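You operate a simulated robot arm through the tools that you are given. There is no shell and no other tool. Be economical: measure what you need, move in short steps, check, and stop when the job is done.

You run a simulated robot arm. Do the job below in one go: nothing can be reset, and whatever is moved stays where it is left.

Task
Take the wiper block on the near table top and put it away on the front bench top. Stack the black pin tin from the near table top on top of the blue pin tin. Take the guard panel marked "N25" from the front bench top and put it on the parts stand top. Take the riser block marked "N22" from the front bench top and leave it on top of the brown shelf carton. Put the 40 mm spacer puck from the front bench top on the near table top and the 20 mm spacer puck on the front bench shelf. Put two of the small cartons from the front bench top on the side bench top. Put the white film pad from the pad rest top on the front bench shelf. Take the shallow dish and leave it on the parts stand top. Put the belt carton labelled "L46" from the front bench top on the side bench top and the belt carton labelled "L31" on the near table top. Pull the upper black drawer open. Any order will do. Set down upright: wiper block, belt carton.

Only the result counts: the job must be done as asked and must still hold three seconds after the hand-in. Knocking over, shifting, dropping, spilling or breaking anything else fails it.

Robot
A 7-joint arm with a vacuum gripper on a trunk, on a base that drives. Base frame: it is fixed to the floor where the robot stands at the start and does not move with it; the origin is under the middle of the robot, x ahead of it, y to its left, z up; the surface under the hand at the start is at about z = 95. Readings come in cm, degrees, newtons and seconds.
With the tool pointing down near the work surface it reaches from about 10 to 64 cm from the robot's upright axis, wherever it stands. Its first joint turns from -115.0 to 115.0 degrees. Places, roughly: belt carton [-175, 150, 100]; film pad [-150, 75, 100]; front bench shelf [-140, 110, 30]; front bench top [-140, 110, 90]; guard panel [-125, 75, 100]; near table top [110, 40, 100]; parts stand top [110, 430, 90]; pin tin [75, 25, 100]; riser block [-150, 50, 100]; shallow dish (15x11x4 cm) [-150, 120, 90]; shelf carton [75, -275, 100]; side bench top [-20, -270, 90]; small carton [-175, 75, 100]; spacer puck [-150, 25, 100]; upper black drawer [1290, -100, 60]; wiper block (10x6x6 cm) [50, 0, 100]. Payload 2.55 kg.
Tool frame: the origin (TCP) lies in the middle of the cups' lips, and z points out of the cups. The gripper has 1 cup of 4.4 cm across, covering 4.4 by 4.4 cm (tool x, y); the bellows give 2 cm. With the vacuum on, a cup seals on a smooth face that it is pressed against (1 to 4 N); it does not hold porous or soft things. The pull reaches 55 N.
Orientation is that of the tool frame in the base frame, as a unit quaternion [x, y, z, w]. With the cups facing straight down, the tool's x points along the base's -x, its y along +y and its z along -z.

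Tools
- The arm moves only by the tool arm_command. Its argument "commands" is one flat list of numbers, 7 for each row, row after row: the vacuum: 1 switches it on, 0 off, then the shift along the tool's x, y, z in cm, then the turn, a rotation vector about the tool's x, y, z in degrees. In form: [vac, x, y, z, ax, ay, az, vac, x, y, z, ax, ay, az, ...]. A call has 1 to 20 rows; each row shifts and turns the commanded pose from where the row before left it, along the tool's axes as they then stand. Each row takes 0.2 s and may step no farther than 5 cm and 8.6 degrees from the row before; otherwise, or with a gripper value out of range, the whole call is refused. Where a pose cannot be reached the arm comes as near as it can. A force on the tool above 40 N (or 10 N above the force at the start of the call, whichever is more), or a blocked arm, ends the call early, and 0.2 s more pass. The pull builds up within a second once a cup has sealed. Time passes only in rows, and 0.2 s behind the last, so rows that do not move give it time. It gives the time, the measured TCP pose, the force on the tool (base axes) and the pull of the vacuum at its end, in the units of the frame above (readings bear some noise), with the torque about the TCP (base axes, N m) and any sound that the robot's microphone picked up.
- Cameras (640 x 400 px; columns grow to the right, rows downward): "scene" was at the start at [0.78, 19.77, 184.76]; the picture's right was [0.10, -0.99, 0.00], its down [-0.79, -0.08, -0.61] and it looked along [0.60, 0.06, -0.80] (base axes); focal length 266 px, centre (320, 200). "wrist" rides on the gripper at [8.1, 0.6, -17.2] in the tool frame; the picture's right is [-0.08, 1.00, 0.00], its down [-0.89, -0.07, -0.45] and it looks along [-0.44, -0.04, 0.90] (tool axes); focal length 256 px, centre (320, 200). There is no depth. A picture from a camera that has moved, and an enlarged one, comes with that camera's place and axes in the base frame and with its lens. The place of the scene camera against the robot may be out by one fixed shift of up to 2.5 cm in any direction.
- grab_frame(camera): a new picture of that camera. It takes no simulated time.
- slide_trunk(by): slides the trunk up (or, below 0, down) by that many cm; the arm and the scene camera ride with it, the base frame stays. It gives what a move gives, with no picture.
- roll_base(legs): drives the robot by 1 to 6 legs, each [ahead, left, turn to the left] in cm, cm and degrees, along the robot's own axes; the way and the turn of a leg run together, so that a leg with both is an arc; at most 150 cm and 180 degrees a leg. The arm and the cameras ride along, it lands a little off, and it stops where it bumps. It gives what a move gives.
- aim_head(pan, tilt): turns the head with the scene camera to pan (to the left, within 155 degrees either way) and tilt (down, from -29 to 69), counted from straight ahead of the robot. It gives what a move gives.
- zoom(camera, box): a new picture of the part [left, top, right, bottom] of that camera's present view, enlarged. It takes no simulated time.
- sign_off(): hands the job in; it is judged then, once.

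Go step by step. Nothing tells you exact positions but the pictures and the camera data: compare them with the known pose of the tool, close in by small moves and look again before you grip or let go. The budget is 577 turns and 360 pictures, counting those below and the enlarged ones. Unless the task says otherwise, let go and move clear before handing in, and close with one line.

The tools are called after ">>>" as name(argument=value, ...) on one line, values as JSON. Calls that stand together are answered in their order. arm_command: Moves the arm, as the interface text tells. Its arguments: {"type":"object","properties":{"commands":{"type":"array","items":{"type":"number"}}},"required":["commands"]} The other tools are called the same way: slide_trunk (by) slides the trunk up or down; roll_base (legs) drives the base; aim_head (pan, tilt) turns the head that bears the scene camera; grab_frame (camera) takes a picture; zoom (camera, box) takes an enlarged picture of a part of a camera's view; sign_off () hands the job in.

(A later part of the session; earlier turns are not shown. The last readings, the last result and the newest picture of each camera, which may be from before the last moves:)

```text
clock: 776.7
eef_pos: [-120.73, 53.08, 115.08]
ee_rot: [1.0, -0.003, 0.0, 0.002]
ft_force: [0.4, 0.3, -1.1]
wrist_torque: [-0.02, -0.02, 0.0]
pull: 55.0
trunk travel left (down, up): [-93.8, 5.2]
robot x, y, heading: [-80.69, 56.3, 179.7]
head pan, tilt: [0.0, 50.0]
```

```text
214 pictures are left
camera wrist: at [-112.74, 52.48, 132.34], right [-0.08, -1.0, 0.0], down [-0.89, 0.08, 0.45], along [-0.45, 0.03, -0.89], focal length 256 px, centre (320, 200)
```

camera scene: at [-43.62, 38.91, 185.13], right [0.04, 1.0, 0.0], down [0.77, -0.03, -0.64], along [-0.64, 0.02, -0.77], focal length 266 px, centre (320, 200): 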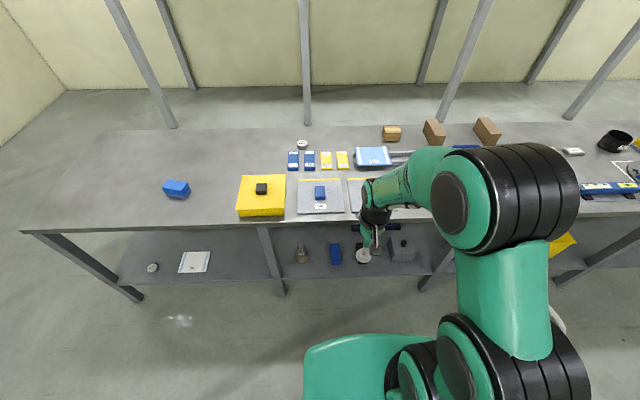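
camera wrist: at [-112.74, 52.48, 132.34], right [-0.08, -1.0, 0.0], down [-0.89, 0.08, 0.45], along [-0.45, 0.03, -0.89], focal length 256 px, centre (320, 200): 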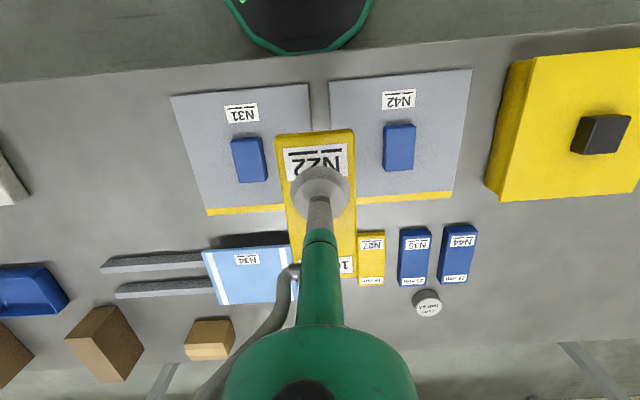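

>>> roll_base(legs=[[-38, 0, 0], [0, 150, 0], [0, 12, 0], [0, 0, 90], [0, 112, 0], [60, 0, 0]])

>>> aim_head(pan=0, tilt=45)

>>> grab_frame(camera="scene")

```text
clock: 799.0
eef_pos: [70.07, -206.71, 115.12]
ee_rot: [0.715, 0.699, 0.001, 0.002]
ft_force: [0.0, 0.7, -1.1]
wrist_torque: [0.02, 0.01, -0.03]
pull: 55.0
trunk travel left (down, up): [-93.8, 5.2]
robot x, y, heading: [67.57, -166.02, -91.6]
head pan, tilt: [0.0, 50.0]
```

```text
clock: 799.6
eef_pos: [70.15, -206.77, 115.07]
ee_rot: [0.716, 0.698, 0.001, 0.0]
ft_force: [0.3, -0.1, -1.3]
wrist_torque: [0.07, 0.04, 0.04]
pull: 54.8
trunk travel left (down, up): [-93.8, 5.2]
robot x, y, heading: [67.16, -166.15, -91.4]
head pan, tilt: [0.0, 45.0]
```

```text
213 pictures are left
camera scene: at [84.66, -167.51, 185.81], right [-1.0, 0.03, 0.0], down [0.02, 0.71, -0.71], along [-0.02, -0.71, -0.71], focal length 266 px, centre (320, 200)
```

scene: 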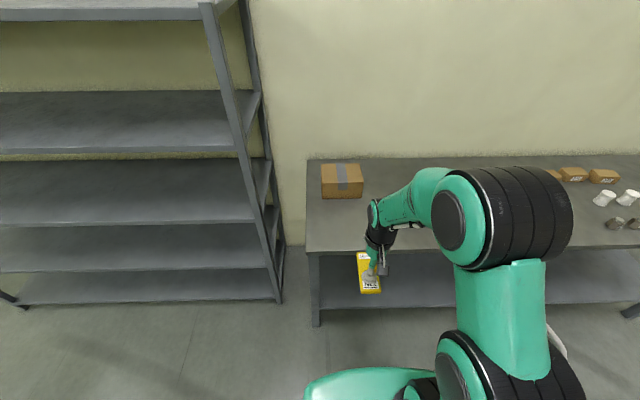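

The shelf carton's top is near z=103, centred about (70, −270), at the edge of reach. I'll raise the trunk by 5 cm and close in on the bench.

>>> slide_trunk(by=5)

>>> roll_base(legs=[[34, 0, 1.4]])

>>> grab_frame(camera="wrist")

>>> grab_frame(camera="scene")

```text
clock: 800.6
eef_pos: [70.02, -206.72, 120.04]
ee_rot: [0.716, 0.698, 0.002, 0.001]
ft_force: [-0.2, 0.3, -0.8]
wrist_torque: [0.03, -0.01, 0.0]
pull: 55.2
trunk travel left (down, up): [-98.8, 0.2]
robot x, y, heading: [67.4, -166.47, -91.2]
head pan, tilt: [0.0, 45.0]
```

```text
clock: 802.8
eef_pos: [70.64, -240.73, 120.01]
ee_rot: [0.708, 0.706, 0.001, 0.001]
ft_force: [0.7, 0.4, -0.8]
wrist_torque: [0.0, 0.03, -0.03]
pull: 55.2
trunk travel left (down, up): [-98.8, 0.2]
robot x, y, heading: [67.35, -200.02, -90.4]
head pan, tilt: [0.0, 45.0]
```

```text
212 pictures are left
camera wrist: at [71.09, -232.62, 137.28], right [1.0, -0.08, 0.0], down [-0.07, -0.89, 0.45], along [-0.03, -0.44, -0.9], focal length 256 px, centre (320, 200)
```

wrist: 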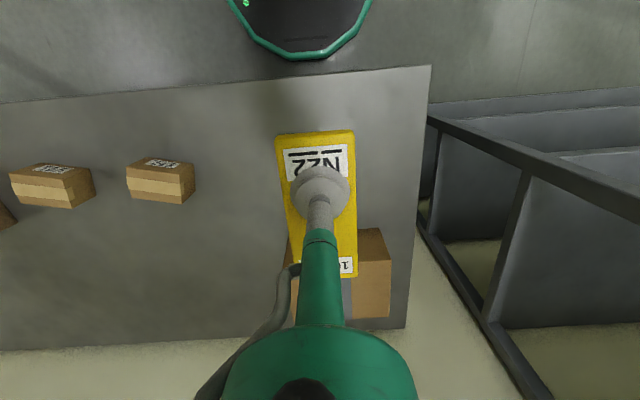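

```text
211 pictures are left
camera scene: at [84.22, -201.13, 190.81], right [-1.0, 0.0, 0.0], down [0.0, 0.71, -0.71], along [0.0, -0.71, -0.71], focal length 266 px, centre (320, 200)
```

scene: 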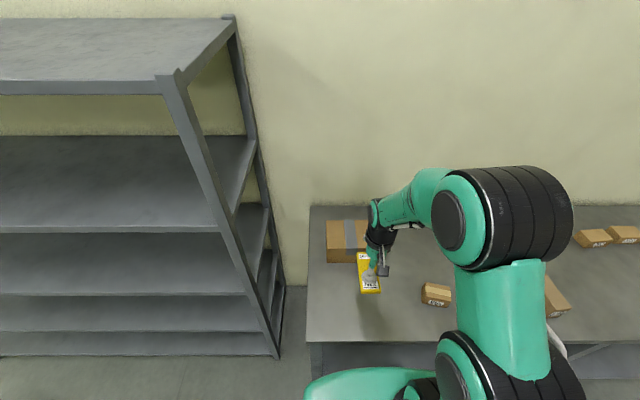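

The carton spans x 61.5–81, y −262.5…−275.5. I'll turn the block 90° so it lies along the carton, and inch the base in.

>>> arm_command(commands=[1, 0, 0, 0, 0, 0, 8.2, 1, 0, 0, 0, 0, 0, 8.2, 1, 0, 0, 0, 0, 0, 8.2, 1, 0, 0, 0, 0, 0, 8.2, 1, 0, 0, 0, 0, 0, 8.2, 1, 0, 0, 0, 0, 0, 8.2, 1, 0, 0, 0, 0, 0, 8.2, 1, 0, 0, 0, 0, 0, 8.2, 1, 0, 0, 0, 0, 0, 8.2, 1, 0, 0, 0, 0, 0, 8.2, 1, 0, 0, 0, 0, 0, 8])

>>> roll_base(legs=[[2.5, 0, 0]])

>>> grab_frame(camera="scene")

```text
clock: 805.2
eef_pos: [70.62, -240.67, 120.06]
ee_rot: [1.0, -0.002, 0.002, -0.001]
ft_force: [0.8, 0.5, -1.7]
wrist_torque: [0.0, -0.05, 0.02]
pull: 55.3
trunk travel left (down, up): [-98.8, 0.2]
robot x, y, heading: [67.1, -200.52, -90.3]
head pan, tilt: [0.0, 45.0]
```

```text
clock: 806.0
eef_pos: [70.59, -243.01, 120.32]
ee_rot: [1.0, 0.0, 0.002, 0.002]
ft_force: [-0.8, -0.1, -1.5]
wrist_torque: [-0.02, -0.02, 0.0]
pull: 54.8
trunk travel left (down, up): [-98.8, 0.2]
robot x, y, heading: [67.24, -203.03, -89.8]
head pan, tilt: [0.0, 45.0]
```

```text
210 pictures are left
camera scene: at [84.21, -203.11, 190.82], right [-1.0, 0.0, 0.0], down [0.0, 0.71, -0.71], along [0.0, -0.71, -0.71], focal length 266 px, centre (320, 200)
```

scene: 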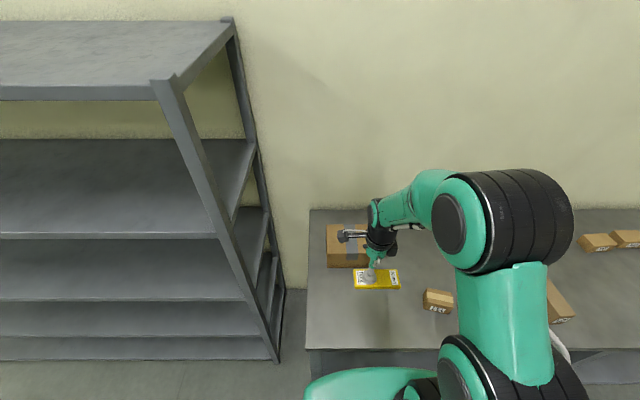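

>>> arm_command(commands=[1, 0.8, 4, 0, 0, 0, 0, 1, 0.8, 4, 2, 0, 0, 0, 1, 0.8, 4, 2, 0, 0, 0, 1, 0, 4, 2, 0, 0, 0, 1, 0, 3, 2, 0, 0, 0, 1, 0, 2, 2, 0, 0, 0])

>>> grab_frame(camera="wrist")

>>> zoom(camera="scene", box=[300, 190, 440, 320])

```text
clock: 807.4
eef_pos: [73.06, -264.34, 110.1]
ee_rot: [1.0, -0.001, 0.001, 0.0]
ft_force: [0.7, -0.1, -1.3]
wrist_torque: [0.02, -0.06, 0.0]
pull: 54.4
trunk travel left (down, up): [-98.8, 0.2]
robot x, y, heading: [67.31, -202.93, -90.3]
head pan, tilt: [0.0, 45.0]
```

```text
209 pictures are left
camera wrist: at [80.95, -264.9, 127.35], right [-0.08, -1.0, 0.0], down [-0.89, 0.07, 0.44], along [-0.44, 0.04, -0.9], focal length 256 px, centre (320, 200)
```

wrist: 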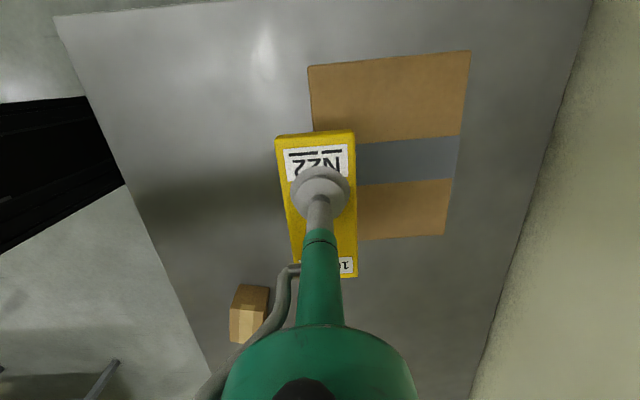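

```text
3.08 times, centred on (370, 255) of scene
camera zoom: at [84.21, -203.77, 190.81], right [-1.0, 0.0, 0.0], down [0.0, 0.71, -0.71], along [0.0, -0.71, -0.71], focal length 819 px, centre (166, 31)
```

zoom: 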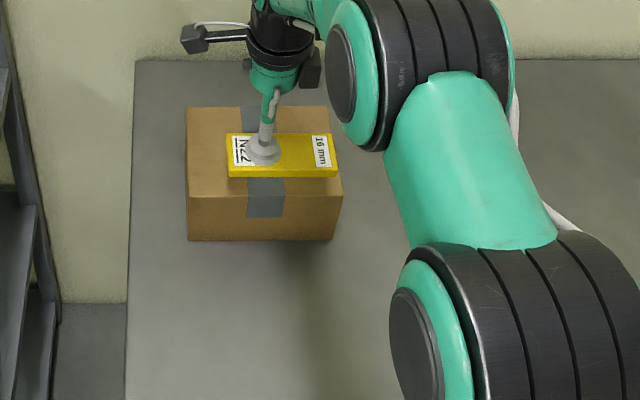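

>>> arm_command(commands=[1, 0.6, 1.5, 1, 0, 0, 0, 1, 0.4, 1.5, 1, 0, 0, 0, 1, 0, 1.5, 0.8, 0, 0, 0, 1, 0, 0, 0, 0, 0, 0])

>>> zoom(camera="scene", box=[300, 190, 440, 320])

```text
clock: 808.4
eef_pos: [73.9, -267.61, 107.18]
ee_rot: [1.0, -0.001, 0.0, 0.0]
ft_force: [0.6, 0.3, -1.1]
wrist_torque: [0.03, -0.01, 0.0]
pull: 55.2
out of reach, approached as far as the arm can: row 3
trunk travel left (down, up): [-98.8, 0.2]
robot x, y, heading: [67.37, -203.04, -90.2]
head pan, tilt: [0.0, 45.0]
```

```text
3.08 times, centred on (370, 255) of scene
camera zoom: at [84.23, -203.67, 190.81], right [-1.0, 0.0, 0.0], down [0.0, 0.71, -0.71], along [0.0, -0.71, -0.71], focal length 819 px, centre (166, 31)
```

zoom: 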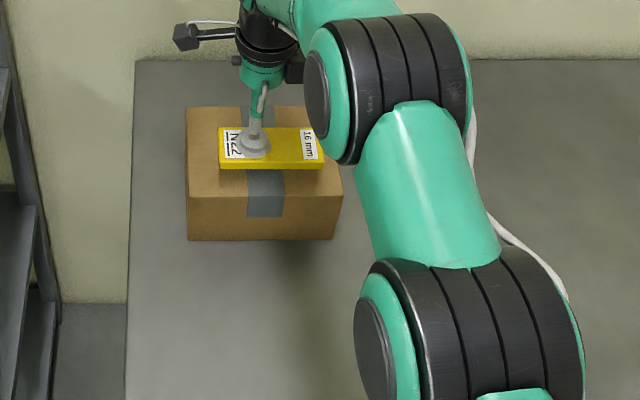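

Well over the carton. I'll lower in small steps.

>>> arm_command(commands=[1, 0, 0, 0.7, 0, 0, 0, 1, 0, 0, 0.5, 0, 0, 0, 1, 0, 0, 0.4, 0, 0, 0, 1, 0, 0, 0, 0, 0, 0])

```text
clock: 809.4
eef_pos: [73.83, -267.58, 105.59]
ee_rot: [1.0, -0.001, 0.001, 0.0]
ft_force: [-0.2, 0.9, -1.6]
wrist_torque: [-0.02, -0.03, -0.02]
pull: 55.3
trunk travel left (down, up): [-98.8, 0.2]
robot x, y, heading: [66.89, -203.26, -90.4]
head pan, tilt: [0.0, 45.0]
```

>>> arm_command(commands=[1, 0, 0, 0.4, 0, 0, 0, 1, 0, 0, 0.4, 0, 0, 0, 1, 0, 0, 0, 0, 0, 0])

```text
clock: 810.2
eef_pos: [73.87, -267.63, 104.73]
ee_rot: [1.0, -0.001, 0.002, 0.0]
ft_force: [0.3, -0.2, -2.0]
wrist_torque: [-0.01, -0.01, 0.03]
pull: 54.9
trunk travel left (down, up): [-98.8, 0.2]
robot x, y, heading: [67.15, -202.65, -90.3]
head pan, tilt: [0.0, 45.0]
```

>>> arm_command(commands=[1, 0, 0, 0.4, 0, 0, 0, 1, 0, 0, 0.3, 0, 0, 0, 1, 0, 0, 0, 0, 0, 0])

```text
clock: 811.0
eef_pos: [73.88, -267.58, 103.94]
ee_rot: [1.0, -0.001, 0.001, 0.0]
ft_force: [0.4, 0.1, -0.7]
wrist_torque: [0.01, -0.05, 0.02]
pull: 54.7
trunk travel left (down, up): [-98.8, 0.2]
robot x, y, heading: [66.97, -202.77, -90.2]
head pan, tilt: [0.0, 45.0]
```

>>> arm_command(commands=[1, 0, 0, 0.3, 0, 0, 0, 1, 0, 0, 0.3, 0, 0, 0, 1, 0, 0, 0, 0, 0, 0])

>>> zoom(camera="scene", box=[320, 200, 400, 280])

```text
clock: 811.8
eef_pos: [73.77, -267.64, 103.4]
ee_rot: [1.0, -0.001, 0.001, 0.0]
ft_force: [-0.1, 0.1, -2.1]
wrist_torque: [-0.02, -0.02, 0.01]
pull: 54.7
trunk travel left (down, up): [-98.8, 0.2]
robot x, y, heading: [67.05, -202.83, -90.0]
head pan, tilt: [0.0, 45.0]
```

```text
5.00 times, centred on (360, 240) of scene
camera zoom: at [84.21, -203.62, 190.81], right [-1.0, 0.0, 0.0], down [0.0, 0.71, -0.71], along [0.0, -0.71, -0.71], focal length 1331 px, centre (120, 0)
```

zoom: 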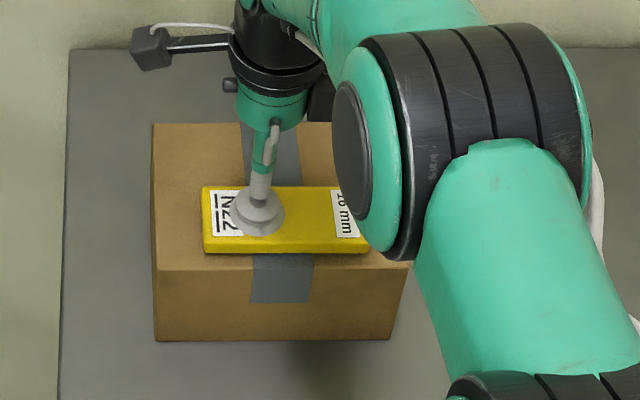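

>>> arm_command(commands=[1, 0, 0, 0.3, 0, 0, 0, 1, 0, 0, 0.3, 0, 0, 0, 1, 0, 0, 0.3, 0, 0, 0, 1, 0, 0, 0, 0, 0, 0])

```text
clock: 812.8
eef_pos: [73.86, -267.5, 102.61]
ee_rot: [1.0, -0.001, 0.001, 0.001]
ft_force: [0.0, 0.2, 6.6]
wrist_torque: [0.16, 0.51, 0.01]
pull: 54.5
trunk travel left (down, up): [-98.8, 0.2]
robot x, y, heading: [67.05, -202.59, -90.1]
head pan, tilt: [0.0, 45.0]
```

Contact. I'll release and withdraw up and back.

>>> arm_command(commands=[0, 0, 0, 0, 0, 0, 0, 0, 0, 0, 0, 0, 0, 0, 0, 0, 0, 0, 0, 0, 0, 0, 0, 0, -2, 0, 0, 0, 0, 0, 0, -2, 0, 0, 0, 0, 0, -1, -3, 0, 0, 0, 0, 0, -3, -3, 0, 0, 0, 0, 0, -4, -3, 0, 0, 0, 0, 0, -4, -2, 0, 0, 0, 0, 0, -4, -2, 0, 0, 0, 0, 0, -4, 0, 0, 0, 0, 0, 0, -4, 0, 0, 0, 0])

>>> grab_frame(camera="scene")

```text
clock: 815.4
eef_pos: [73.79, -243.29, 119.52]
ee_rot: [1.0, -0.001, 0.002, 0.001]
ft_force: [-0.2, 0.6, 0.1]
wrist_torque: [-0.03, 0.02, 0.03]
pull: 0.0
trunk travel left (down, up): [-98.8, 0.2]
robot x, y, heading: [67.03, -202.76, -89.8]
head pan, tilt: [0.0, 45.0]
```

```text
205 pictures are left
camera scene: at [84.2, -203.36, 190.81], right [-1.0, 0.0, 0.0], down [0.0, 0.71, -0.71], along [0.0, -0.71, -0.71], focal length 266 px, centre (320, 200)
```

scene: 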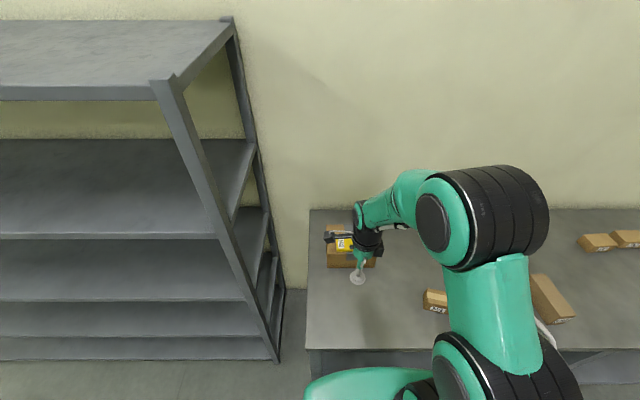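

N22 rests on the carton. I'll turn the tool back and then go for the dish from behind the bench.

>>> arm_command(commands=[0, 0, 0, 0, 0, 0, -8.2, 0, 0, 0, 0, 0, 0, -8.2, 0, 0, 0, 0, 0, 0, -8.2, 0, 0, 0, 0, 0, 0, -8.2, 0, 0, 0, 0, 0, 0, -8.2, 0, 0, 0, 0, 0, 0, -8.2, 0, 0, 0, 0, 0, 0, -8.2, 0, 0, 0, 0, 0, 0, -8.2, 0, 0, 0, 0, 0, 0, -8.2, 0, 0, 0, 0, 0, 0, -8.2, 0, 0, 0, 0, 0, 0, -8])

>>> roll_base(legs=[[-64, 0, 0], [0, 0, 90], [-150, 0, 0], [-147, 0, 0]])

```text
clock: 817.8
eef_pos: [73.9, -243.46, 119.48]
ee_rot: [0.706, 0.708, 0.001, 0.001]
ft_force: [-0.3, -0.5, 0.4]
wrist_torque: [0.03, 0.0, -0.01]
pull: 0.1
trunk travel left (down, up): [-98.8, 0.2]
robot x, y, heading: [66.87, -202.62, -90.1]
head pan, tilt: [0.0, 45.0]
```

```text
clock: 839.0
eef_pos: [-185.36, -132.92, 119.44]
ee_rot: [-0.031, 1.0, 0.0, 0.0]
ft_force: [-0.5, -0.2, 0.4]
wrist_torque: [-0.01, -0.02, 0.02]
pull: 0.1
trunk travel left (down, up): [-98.8, 0.2]
robot x, y, heading: [-225.58, -142.26, 3.4]
head pan, tilt: [0.0, 45.0]
```

>>> roll_base(legs=[[-3, 0, -3.4], [0, 150, 0], [0, 113, 0]])

>>> aim_head(pan=0, tilt=50)

>>> grab_frame(camera="scene")

>>> grab_frame(camera="wrist")

```text
clock: 852.3
eef_pos: [-190.18, 130.75, 119.43]
ee_rot: [-0.013, 1.0, 0.002, 0.001]
ft_force: [0.0, 0.1, 0.5]
wrist_torque: [0.03, 0.01, 0.0]
pull: 0.0
trunk travel left (down, up): [-98.8, 0.2]
robot x, y, heading: [-230.49, 122.95, 1.5]
head pan, tilt: [0.0, 45.0]
```

```text
clock: 853.0
eef_pos: [-190.17, 130.54, 119.43]
ee_rot: [-0.012, 1.0, 0.001, 0.001]
ft_force: [0.6, 0.2, 0.5]
wrist_torque: [-0.01, -0.01, -0.01]
pull: 0.0
trunk travel left (down, up): [-98.8, 0.2]
robot x, y, heading: [-230.71, 123.13, 1.3]
head pan, tilt: [0.0, 50.0]
```

```text
204 pictures are left
camera scene: at [-230.1, 141.9, 190.12], right [0.02, -1.0, 0.0], down [-0.77, -0.02, -0.64], along [0.64, 0.02, -0.77], focal length 266 px, centre (320, 200)
```

scene: 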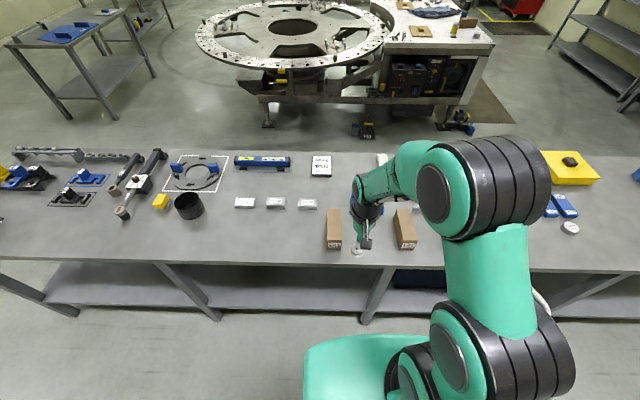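

```text
203 pictures are left
camera wrist: at [-198.44, 131.18, 136.67], right [0.05, 1.0, 0.0], down [0.89, -0.05, 0.45], along [0.44, -0.02, -0.9], focal length 256 px, centre (320, 200)
```

wrist: 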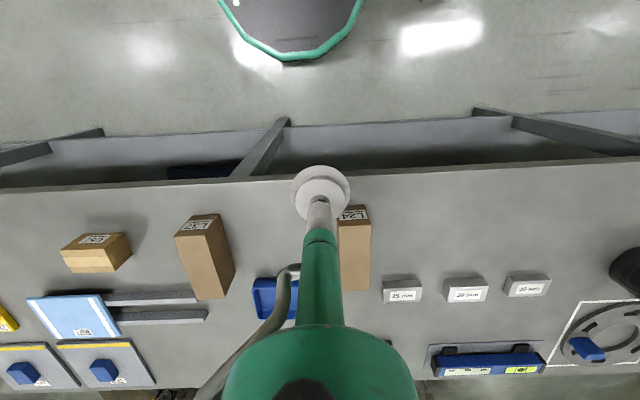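

>>> roll_base(legs=[[17, -7.5, -1.4]])

>>> arm_command(commands=[0, -4, 0, 2, 0, 0, 0, 0, -4, 0, 2, 0, 0, 0, 0, -4, 0, 2, 0, 0, 0, 0, -3, 0, 3, 0, 0, 0])

>>> grab_frame(camera="wrist")

>>> zoom(camera="scene", box=[280, 140, 440, 270])

```text
clock: 854.5
eef_pos: [-173.36, 122.46, 119.54]
ee_rot: [-0.002, 1.0, 0.001, 0.0]
ft_force: [-0.6, -0.1, 0.1]
wrist_torque: [0.0, -0.01, 0.02]
pull: 0.1
trunk travel left (down, up): [-98.8, 0.2]
robot x, y, heading: [-213.46, 115.33, 0.2]
head pan, tilt: [0.0, 50.0]
```

```text
clock: 855.5
eef_pos: [-157.83, 122.66, 110.42]
ee_rot: [-0.002, 1.0, 0.001, -0.001]
ft_force: [1.4, -0.6, 0.1]
wrist_torque: [0.0, 0.04, 0.01]
pull: 0.0
trunk travel left (down, up): [-98.8, 0.2]
robot x, y, heading: [-213.9, 115.17, 0.4]
head pan, tilt: [0.0, 50.0]
```

```text
202 pictures are left
camera wrist: at [-165.99, 123.29, 127.58], right [0.08, 1.0, 0.0], down [0.89, -0.07, 0.44], along [0.44, -0.03, -0.9], focal length 256 px, centre (320, 200)
```

wrist: 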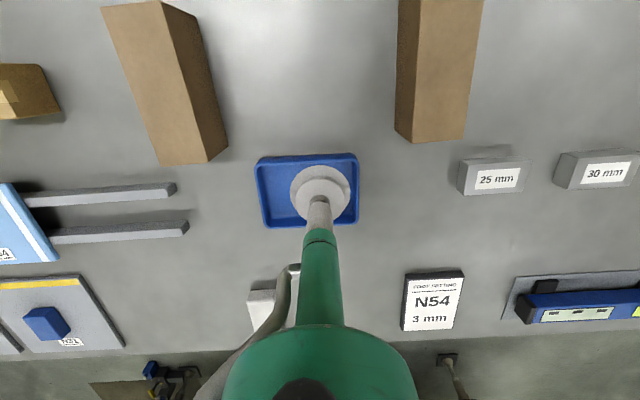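

```text
3.08 times, centred on (360, 205) of scene
camera zoom: at [-212.51, 134.5, 190.11], right [0.0, -1.0, 0.0], down [-0.77, 0.0, -0.64], along [0.64, 0.0, -0.77], focal length 819 px, centre (197, 185)
```

zoom: 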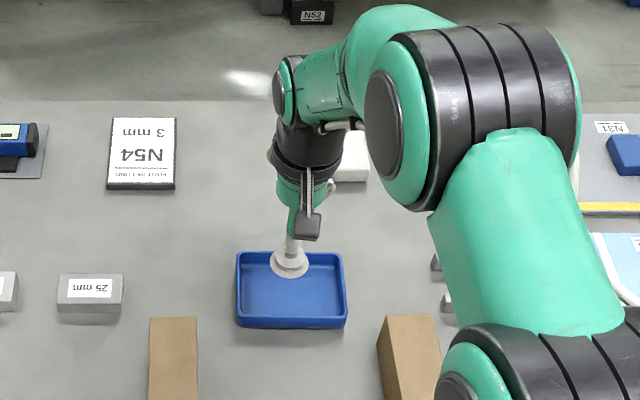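

>>> arm_command(commands=[0, -3.7, -1.1, 3, 0, 0, 0, 0, -3.7, -1.1, 3, 0, 0, 0, 0, 0, 0, 4, 0, 0, 0, 0, 0, 0, 3, 0, 0, 0])

>>> zoom(camera="wrist", box=[220, 90, 420, 290])

```text
clock: 856.5
eef_pos: [-150.48, 120.4, 97.51]
ee_rot: [-0.002, 1.0, 0.002, -0.001]
ft_force: [0.7, 0.9, 0.0]
wrist_torque: [-0.03, 0.02, 0.01]
pull: 0.1
trunk travel left (down, up): [-98.8, 0.2]
robot x, y, heading: [-213.86, 115.19, 0.3]
head pan, tilt: [0.0, 50.0]
```

```text
2.00 times, centred on (320, 190) of wrist
camera zoom: at [-158.73, 121.01, 114.75], right [0.08, 1.0, 0.0], down [0.89, -0.07, 0.44], along [0.44, -0.03, -0.9], focal length 512 px, centre (320, 220)
```

zoom: 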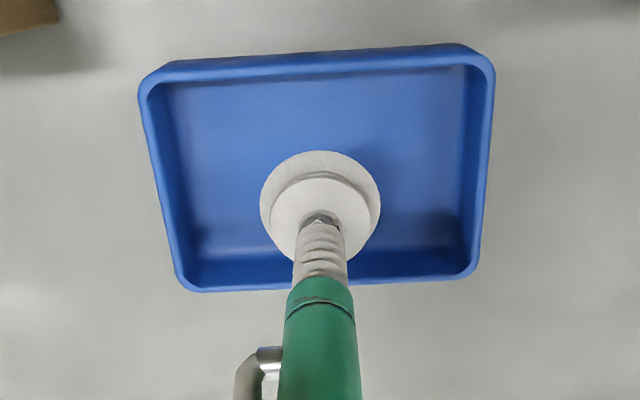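

>>> arm_command(commands=[1, -0.7, 0, 3, 0, 0, 0, 1, 0, 0, 2.5, 0, 0, 0, 1, 0, 0, 1, 0, 0, 0, 1, 0, 0, 0.5, 0, 0, 0, 1, 0, 0, 0, 0, 0, 0])

```text
clock: 857.7
eef_pos: [-150.31, 120.44, 90.51]
ee_rot: [-0.003, 1.0, 0.001, -0.001]
ft_force: [-5.5, 0.4, 3.1]
wrist_torque: [-0.07, -0.03, 0.0]
pull: 54.9
trunk travel left (down, up): [-98.8, 0.2]
robot x, y, heading: [-213.89, 115.56, 0.3]
head pan, tilt: [0.0, 50.0]
```

Sealed. I'll lift, then draw back over the gap.

>>> arm_command(commands=[1, 0, 0, -1, 0, 0, 0, 1, 0, 0, -4, 0, 0, 0, 1, 0, 0, -4.5, 0, 0, 0, 1, 2, 0, -4, 0, 0, 0, 1, 3, 0, -4, 0, 0, 0, 1, 4, 0, -3, 0, 0, 0, 1, 5, 0, 0, 0, 0, 0, 1, 5, 0, 0, 0, 0, 0, 1, 5, 0, 0, 0, 0, 0])

>>> grab_frame(camera="wrist")

```text
clock: 859.7
eef_pos: [-174.36, 120.47, 111.1]
ee_rot: [-0.002, 1.0, 0.002, 0.001]
ft_force: [-0.8, 0.3, -1.8]
wrist_torque: [-0.01, -0.05, 0.03]
pull: 54.8
trunk travel left (down, up): [-98.8, 0.2]
robot x, y, heading: [-213.77, 115.32, 0.4]
head pan, tilt: [0.0, 50.0]
```

```text
199 pictures are left
camera wrist: at [-182.58, 121.25, 128.28], right [0.08, 1.0, 0.0], down [0.89, -0.07, 0.45], along [0.45, -0.03, -0.89], focal length 256 px, centre (320, 200)
```

wrist: 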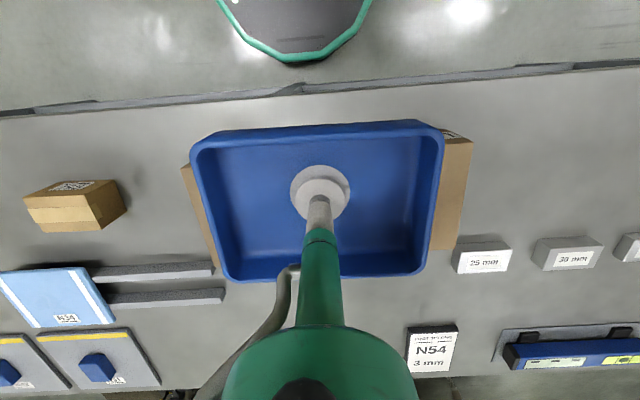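

>>> roll_base(legs=[[-15, 0, -0.4], [0, 120, 0], [0, 118, 0]])

>>> aim_head(pan=0, tilt=25)

>>> grab_frame(camera="scene")

```text
clock: 872.5
eef_pos: [-191.2, 360.75, 111.03]
ee_rot: [-0.003, 1.0, 0.002, 0.0]
ft_force: [0.4, -0.2, -1.9]
wrist_torque: [0.05, 0.0, 0.0]
pull: 54.8
trunk travel left (down, up): [-98.8, 0.2]
robot x, y, heading: [-230.84, 355.28, 0.3]
head pan, tilt: [0.0, 50.0]
```

```text
clock: 873.4
eef_pos: [-191.22, 360.8, 111.06]
ee_rot: [-0.003, 1.0, 0.002, 0.0]
ft_force: [-0.8, 0.0, -1.9]
wrist_torque: [0.01, 0.04, 0.02]
pull: 54.4
trunk travel left (down, up): [-98.8, 0.2]
robot x, y, heading: [-230.61, 355.85, 0.3]
head pan, tilt: [0.0, 25.0]
```

```text
198 pictures are left
camera scene: at [-228.42, 374.68, 193.86], right [0.0, -1.0, 0.0], down [-0.42, 0.0, -0.91], along [0.91, 0.0, -0.42], focal length 266 px, centre (320, 200)
```

scene: 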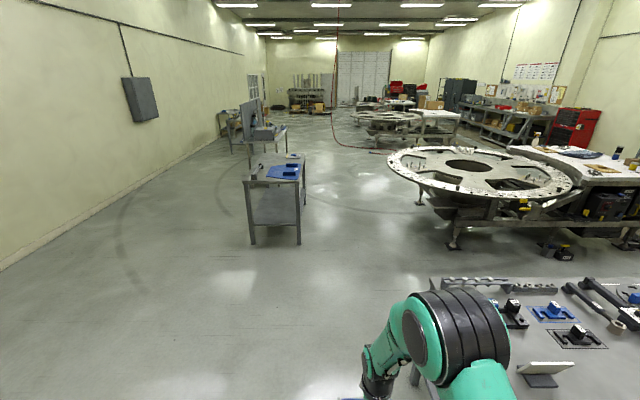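

>>> roll_base(legs=[[0, -7, -0.3], [150, 0, 0]])

```text
clock: 881.5
eef_pos: [-40.44, 356.09, 111.01]
ee_rot: [-0.011, 1.0, 0.0, -0.001]
ft_force: [-0.3, -0.5, -2.0]
wrist_torque: [-0.01, 0.02, -0.01]
pull: 54.6
trunk travel left (down, up): [-98.8, 0.2]
robot x, y, heading: [-79.79, 350.28, 1.3]
head pan, tilt: [0.0, 25.0]
```

>>> roll_base(legs=[[0, -8, -1.3], [100, 0, 0], [104, 0, 0]])

>>> roll_base(legs=[[0, 0, 90]])

>>> aim_head(pan=0, tilt=45)

>>> grab_frame(camera="scene")

```text
clock: 892.4
eef_pos: [165.62, 350.09, 111.12]
ee_rot: [-0.009, 1.0, 0.0, 0.0]
ft_force: [0.1, -0.7, -2.1]
wrist_torque: [-0.02, -0.01, 0.01]
pull: 54.3
trunk travel left (down, up): [-98.8, 0.2]
robot x, y, heading: [126.0, 344.56, 1.0]
head pan, tilt: [0.0, 25.0]
```

```text
clock: 896.6
eef_pos: [119.32, 383.94, 111.01]
ee_rot: [0.721, -0.693, -0.001, 0.0]
ft_force: [0.0, -0.2, -2.0]
wrist_torque: [-0.01, -0.02, 0.02]
pull: 54.7
trunk travel left (down, up): [-98.8, 0.2]
robot x, y, heading: [125.78, 344.27, 92.3]
head pan, tilt: [0.0, 25.0]
```

```text
clock: 897.5
eef_pos: [119.24, 383.83, 110.94]
ee_rot: [0.722, -0.692, 0.0, 0.001]
ft_force: [0.6, 1.0, -1.5]
wrist_torque: [-0.01, 0.01, 0.0]
pull: 55.0
trunk travel left (down, up): [-98.8, 0.2]
robot x, y, heading: [125.99, 344.13, 92.3]
head pan, tilt: [0.0, 45.0]
```

```text
197 pictures are left
camera scene: at [107.53, 347.06, 190.82], right [1.0, 0.04, 0.0], down [0.03, -0.71, -0.71], along [-0.03, 0.71, -0.71], focal length 266 px, centre (320, 200)
```

scene: 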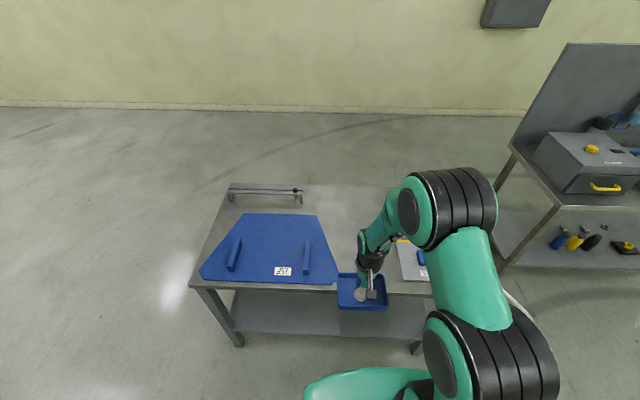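

>>> roll_base(legs=[[0, -6.5, -2.3], [19, 0, 0]])

>>> arm_command(commands=[1, -4.5, 0, 0, 0, 0, 0, 1, -4.5, 0, 2, 0, 0, 0, 1, -3, 0, 3, 0, 0, 0])

>>> grab_frame(camera="wrist")

>>> zoom(camera="scene", box=[230, 180, 450, 360])

```text
clock: 899.6
eef_pos: [127.31, 403.43, 111.0]
ee_rot: [0.708, -0.706, -0.001, 0.001]
ft_force: [0.5, -0.6, -1.2]
wrist_torque: [0.03, 0.0, 0.02]
pull: 55.0
trunk travel left (down, up): [-98.8, 0.2]
robot x, y, heading: [132.55, 363.71, 90.0]
head pan, tilt: [0.0, 45.0]
```

```text
clock: 900.4
eef_pos: [126.99, 415.73, 105.93]
ee_rot: [0.708, -0.706, 0.0, 0.0]
ft_force: [0.1, 0.6, -2.2]
wrist_torque: [-0.03, 0.02, 0.0]
pull: 55.2
trunk travel left (down, up): [-98.8, 0.2]
robot x, y, heading: [132.09, 363.64, 90.3]
head pan, tilt: [0.0, 45.0]
```

```text
196 pictures are left
camera wrist: at [126.28, 407.81, 123.15], right [-1.0, 0.08, 0.0], down [0.07, 0.89, 0.44], along [0.03, 0.44, -0.9], focal length 256 px, centre (320, 200)
```

wrist: 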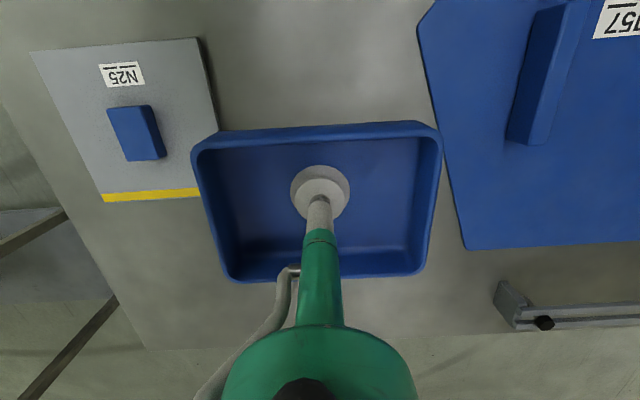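

```text
2.22 times, centred on (340, 270) of scene
camera zoom: at [114.09, 367.34, 190.81], right [1.0, 0.0, 0.0], down [0.0, -0.71, -0.71], along [0.0, 0.71, -0.71], focal length 592 px, centre (276, 44)
```

zoom: 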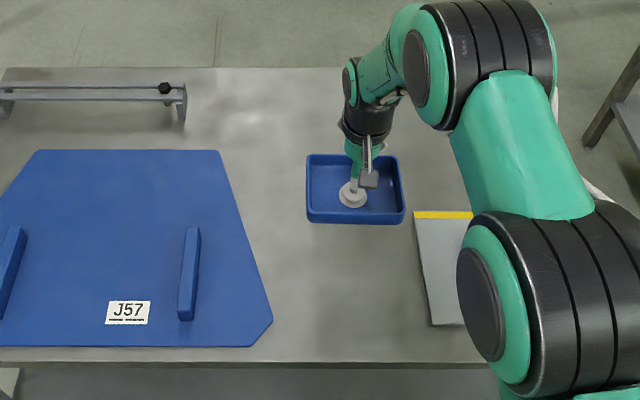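

>>> arm_command(commands=[1, 0, 0, 5, 0, 0, 0, 1, 0, 0, 5, 0, 0, 0, 1, 0, 0, 5, 0, 0, 0, 1, 0, 0, 2.5, 0, 0, 0, 1, 0, 0, 0.6, 0, 0, 0, 1, 0, 0, 0, 0, 0, 0])

>>> arm_command(commands=[1, 0, 0, 0.4, 0, 0, 0, 1, 0, 0, 0.4, 0, 0, 0, 1, 0, 0, 0, 0, 0, 0])

```text
clock: 901.8
eef_pos: [127.28, 415.32, 87.92]
ee_rot: [0.708, -0.706, -0.001, 0.0]
ft_force: [0.3, -0.2, -1.3]
wrist_torque: [0.01, -0.01, 0.01]
pull: 54.9
trunk travel left (down, up): [-98.8, 0.2]
robot x, y, heading: [132.42, 363.72, 90.3]
head pan, tilt: [0.0, 45.0]
```

```text
clock: 902.6
eef_pos: [127.15, 415.34, 87.17]
ee_rot: [0.708, -0.706, -0.001, 0.001]
ft_force: [-0.7, -0.1, -1.1]
wrist_torque: [0.01, -0.04, 0.03]
pull: 54.7
trunk travel left (down, up): [-98.8, 0.2]
robot x, y, heading: [132.51, 363.7, 89.9]
head pan, tilt: [0.0, 45.0]
```

>>> arm_command(commands=[1, 0, 0, 0.4, 0, 0, 0, 1, 0, 0, 0.3, 0, 0, 0, 1, 0, 0, 0.3, 0, 0, 0, 1, 0, 0, 0, 0, 0, 0])

```text
clock: 903.6
eef_pos: [127.33, 415.24, 86.36]
ee_rot: [0.708, -0.706, -0.002, 0.0]
ft_force: [0.3, -12.2, 23.5]
wrist_torque: [-0.03, -0.16, -0.03]
pull: 54.8
trunk travel left (down, up): [-98.8, 0.2]
robot x, y, heading: [132.15, 363.64, 90.2]
head pan, tilt: [0.0, 45.0]
```

Contact. I'll release and rise.

>>> arm_command(commands=[1, 0, 0, -0.3, 0, 0, 0, 0, 0, 0, 0, 0, 0, 0, 0, 0, 0, 0, 0, 0, 0, 0, 0, 0, 0, 0, 0, 0, 0, 0, 0, -2, 0, 0, 0, 0, 0, 0, -5, 0, 0, 0, 0, 0, 0, -5, 0, 0, 0, 0, 0, 0, -5, 0, 0, 0, 0, 3, 0, -3, 0, 0, 0, 0, 4, 0, -2, 0, 0, 0, 0, 4, 0, -2, 0, 0, 0])

>>> grab_frame(camera="scene")

```text
clock: 906.0
eef_pos: [127.37, 404.25, 110.54]
ee_rot: [0.708, -0.706, -0.001, 0.0]
ft_force: [-0.4, -0.1, -0.6]
wrist_torque: [0.0, -0.03, 0.02]
pull: 0.0
trunk travel left (down, up): [-98.8, 0.2]
robot x, y, heading: [132.74, 364.0, 90.1]
head pan, tilt: [0.0, 45.0]
```

```text
194 pictures are left
camera scene: at [114.12, 366.86, 190.81], right [1.0, 0.0, 0.0], down [0.0, -0.71, -0.71], along [0.0, 0.71, -0.71], focal length 266 px, centre (320, 200)
```

scene: 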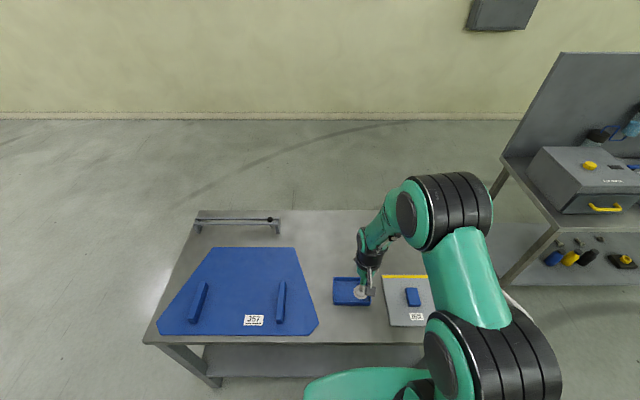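

The dish is set. Only the drawer remains, far down the hall, so I'll turn and survey the route.

>>> roll_base(legs=[[-24, 0, 0], [0, 0, -90]])

>>> aim_head(pan=-10, tilt=12)

>>> grab_frame(camera="scene")

>>> zoom(camera="scene", box=[200, 120, 520, 320])

```text
clock: 911.6
eef_pos: [173.11, 345.96, 110.45]
ee_rot: [-0.015, 1.0, 0.001, -0.001]
ft_force: [-0.1, -0.7, 0.6]
wrist_torque: [0.0, 0.03, -0.02]
pull: 0.1
trunk travel left (down, up): [-98.8, 0.2]
robot x, y, heading: [132.42, 339.99, 1.7]
head pan, tilt: [0.0, 45.0]
```

```text
clock: 912.5
eef_pos: [173.02, 345.97, 110.28]
ee_rot: [-0.016, 1.0, 0.001, 0.0]
ft_force: [-0.2, 0.3, 0.8]
wrist_torque: [0.0, 0.01, -0.02]
pull: 0.0
trunk travel left (down, up): [-98.8, 0.2]
robot x, y, heading: [132.66, 339.38, 1.6]
head pan, tilt: [-10.0, 12.0]
```

```text
193 pictures are left
camera scene: at [134.56, 357.19, 195.97], right [-0.14, -0.99, 0.0], down [-0.21, 0.03, -0.98], along [0.97, -0.14, -0.21], focal length 266 px, centre (320, 200)
```

scene: 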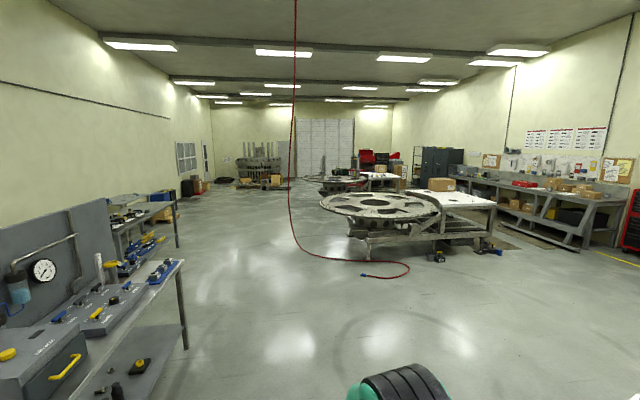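

```text
2.00 times, centred on (360, 220) of scene
camera zoom: at [134.56, 357.19, 195.97], right [-0.14, -0.99, 0.0], down [-0.21, 0.03, -0.98], along [0.97, -0.14, -0.21], focal length 532 px, centre (240, 160)
```

zoom: 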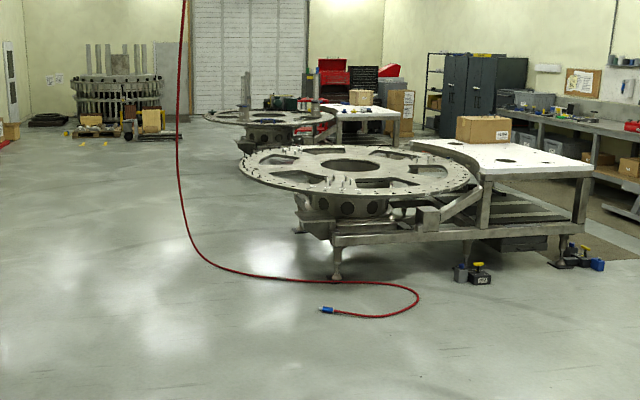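

The black drawer chest is far at x≈1290, y≈−100. I'll pass between the two turntables (x≈330) to the right aisle (y≈−90), then go down the hall, keeping clear of the red hose.

>>> roll_base(legs=[[100, 0, -1.7], [98, 0, 0], [0, -150, 0], [0, -140, 0], [0, -140, 0]])

>>> aim_head(pan=0, tilt=12)

>>> grab_frame(camera="scene")

>>> zoom(camera="scene", box=[220, 130, 420, 255])

```text
clock: 942.5
eef_pos: [389.68, -77.18, 110.37]
ee_rot: [-0.025, 1.0, 0.001, -0.001]
ft_force: [-0.5, 0.7, -0.6]
wrist_torque: [0.0, -0.01, 0.02]
pull: 0.1
trunk travel left (down, up): [-98.8, 0.2]
robot x, y, heading: [349.22, -84.15, 3.0]
head pan, tilt: [-10.0, 12.0]
```

```text
clock: 943.2
eef_pos: [389.8, -77.27, 110.33]
ee_rot: [-0.025, 1.0, 0.001, -0.001]
ft_force: [-0.2, -0.8, 0.5]
wrist_torque: [0.03, -0.03, -0.02]
pull: 0.0
trunk travel left (down, up): [-98.8, 0.2]
robot x, y, heading: [349.41, -84.66, 2.5]
head pan, tilt: [0.0, 12.0]
```

```text
191 pictures are left
camera scene: at [351.12, -65.02, 195.98], right [0.05, -1.0, 0.0], down [-0.21, -0.01, -0.98], along [0.98, 0.05, -0.21], focal length 266 px, centre (320, 200)
```

scene: 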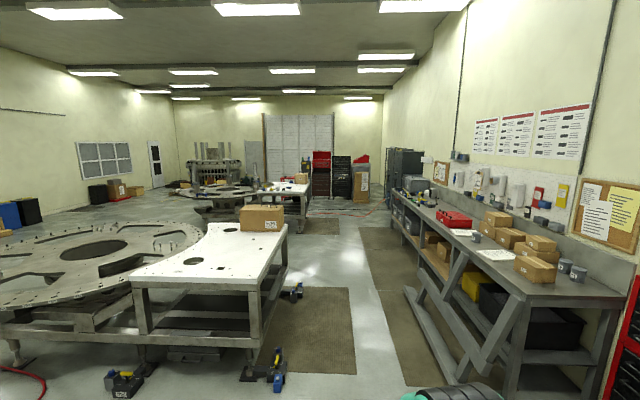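

```text
3.20 times, centred on (320, 192) of scene
camera zoom: at [351.12, -65.02, 195.98], right [0.05, -1.0, 0.0], down [-0.21, -0.01, -0.98], along [0.98, 0.05, -0.21], focal length 852 px, centre (320, 224)
```

zoom: 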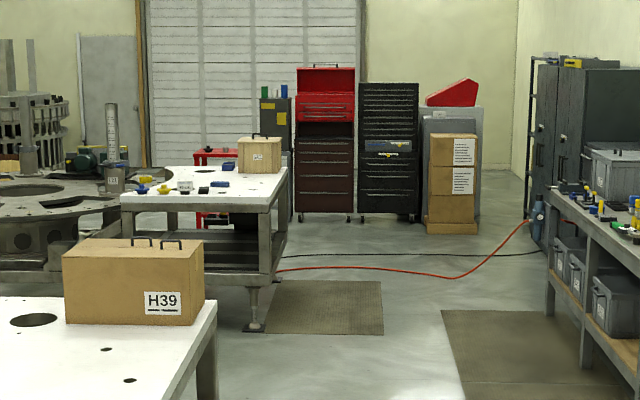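

The aisle is clear up to x≈1000, with a hose on the floor beyond. I'll drive down it in stages.

>>> roll_base(legs=[[0, -4, -2.6], [150, 0, 0], [150, 0, 0]])

```text
clock: 958.3
eef_pos: [692.55, -82.83, 110.51]
ee_rot: [-0.001, 1.0, 0.002, -0.001]
ft_force: [-0.6, -0.1, 0.3]
wrist_torque: [0.02, -0.01, 0.0]
pull: 0.1
trunk travel left (down, up): [-98.8, 0.2]
robot x, y, heading: [651.64, -87.5, -0.1]
head pan, tilt: [0.0, 12.0]
```

>>> roll_base(legs=[[150, 0, 0], [150, 0, 0]])

>>> aim_head(pan=0, tilt=20)

>>> grab_frame(camera="scene")

>>> zoom(camera="scene", box=[250, 80, 450, 230])

```text
clock: 972.6
eef_pos: [989.16, -85.67, 110.73]
ee_rot: [0.012, 1.0, -0.002, 0.001]
ft_force: [0.4, -0.4, -1.4]
wrist_torque: [0.0, -0.01, 0.02]
pull: 0.0
trunk travel left (down, up): [-98.8, 0.2]
robot x, y, heading: [949.0, -90.57, -1.3]
head pan, tilt: [0.0, 12.0]
```

```text
clock: 973.3
eef_pos: [989.45, -85.01, 110.52]
ee_rot: [0.012, 1.0, -0.005, 0.0]
ft_force: [0.0, 0.1, -1.1]
wrist_torque: [0.01, -0.02, 0.04]
pull: 0.1
trunk travel left (down, up): [-98.8, 0.2]
robot x, y, heading: [948.54, -90.41, -1.4]
head pan, tilt: [0.0, 20.0]
```

```text
189 pictures are left
camera scene: at [951.02, -72.97, 194.93], right [-0.02, -1.0, -0.01], down [-0.34, 0.02, -0.94], along [0.94, -0.02, -0.34], focal length 266 px, centre (320, 200)
```

scene: 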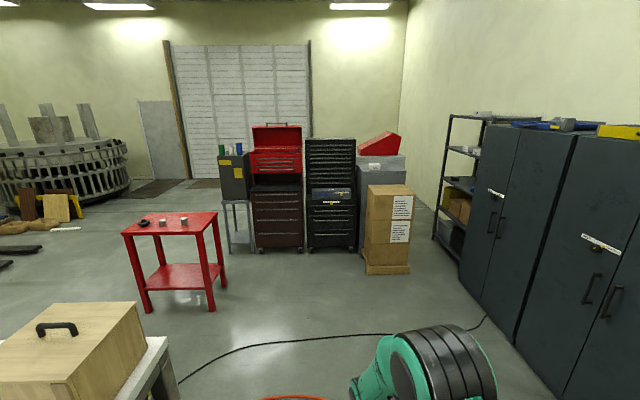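

```text
2.67 times, centred on (350, 155) of scene
camera zoom: at [951.02, -72.97, 194.93], right [-0.02, -1.0, -0.01], down [-0.34, 0.02, -0.94], along [0.94, -0.02, -0.34], focal length 710 px, centre (240, 320)
```

zoom: 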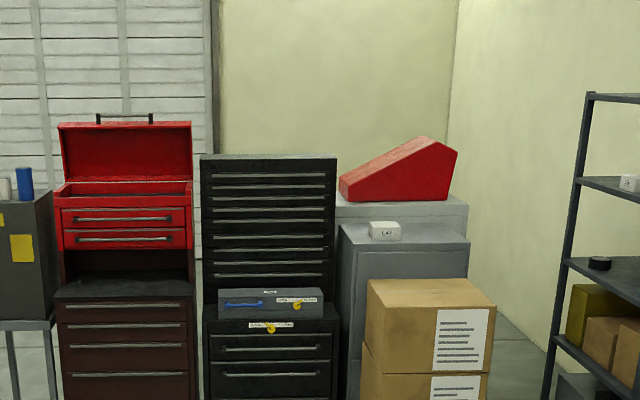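

The black chest stands at x≈1283. I'll advance across the floor cable carefully and check.

>>> roll_base(legs=[[120, 0, 1.3]])

>>> grab_frame(camera="scene")

>>> zoom(camera="scene", box=[250, 120, 410, 280])

```text
clock: 979.4
eef_pos: [1110.64, -85.01, 110.34]
ee_rot: [-0.003, 1.0, -0.005, 0.0]
ft_force: [-0.4, 1.2, -1.0]
wrist_torque: [0.0, 0.02, -0.01]
pull: 0.1
trunk travel left (down, up): [-98.8, 0.2]
robot x, y, heading: [1069.82, -91.54, -0.0]
head pan, tilt: [0.0, 20.0]
```

```text
187 pictures are left
camera scene: at [1072.57, -72.49, 194.68], right [0.0, -1.0, 0.0], down [-0.34, 0.0, -0.94], along [0.94, 0.0, -0.34], focal length 266 px, centre (320, 200)
```

scene: 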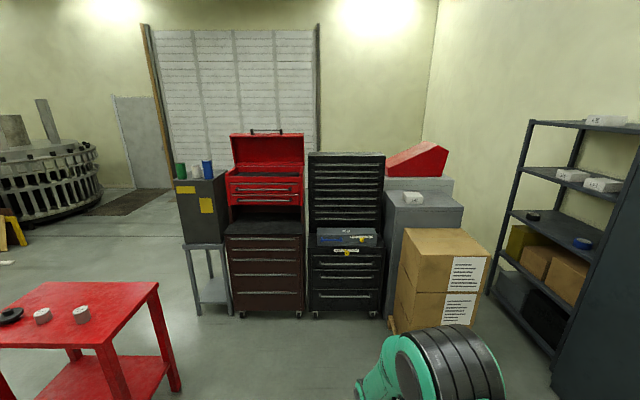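

```text
2.50 times, centred on (330, 200) of scene
camera zoom: at [1072.57, -72.49, 194.68], right [0.0, -1.0, 0.0], down [-0.34, 0.0, -0.94], along [0.94, 0.0, -0.34], focal length 666 px, centre (295, 200)
```

zoom: 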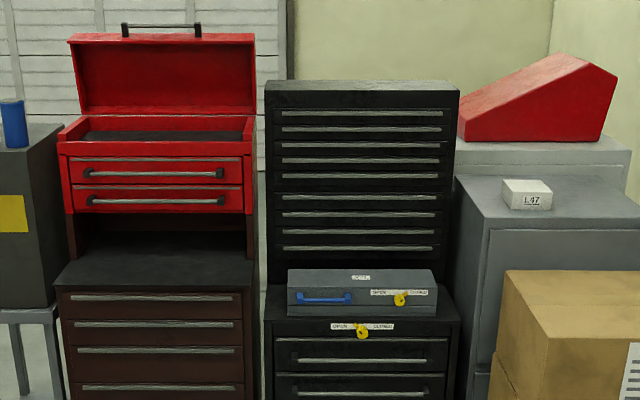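

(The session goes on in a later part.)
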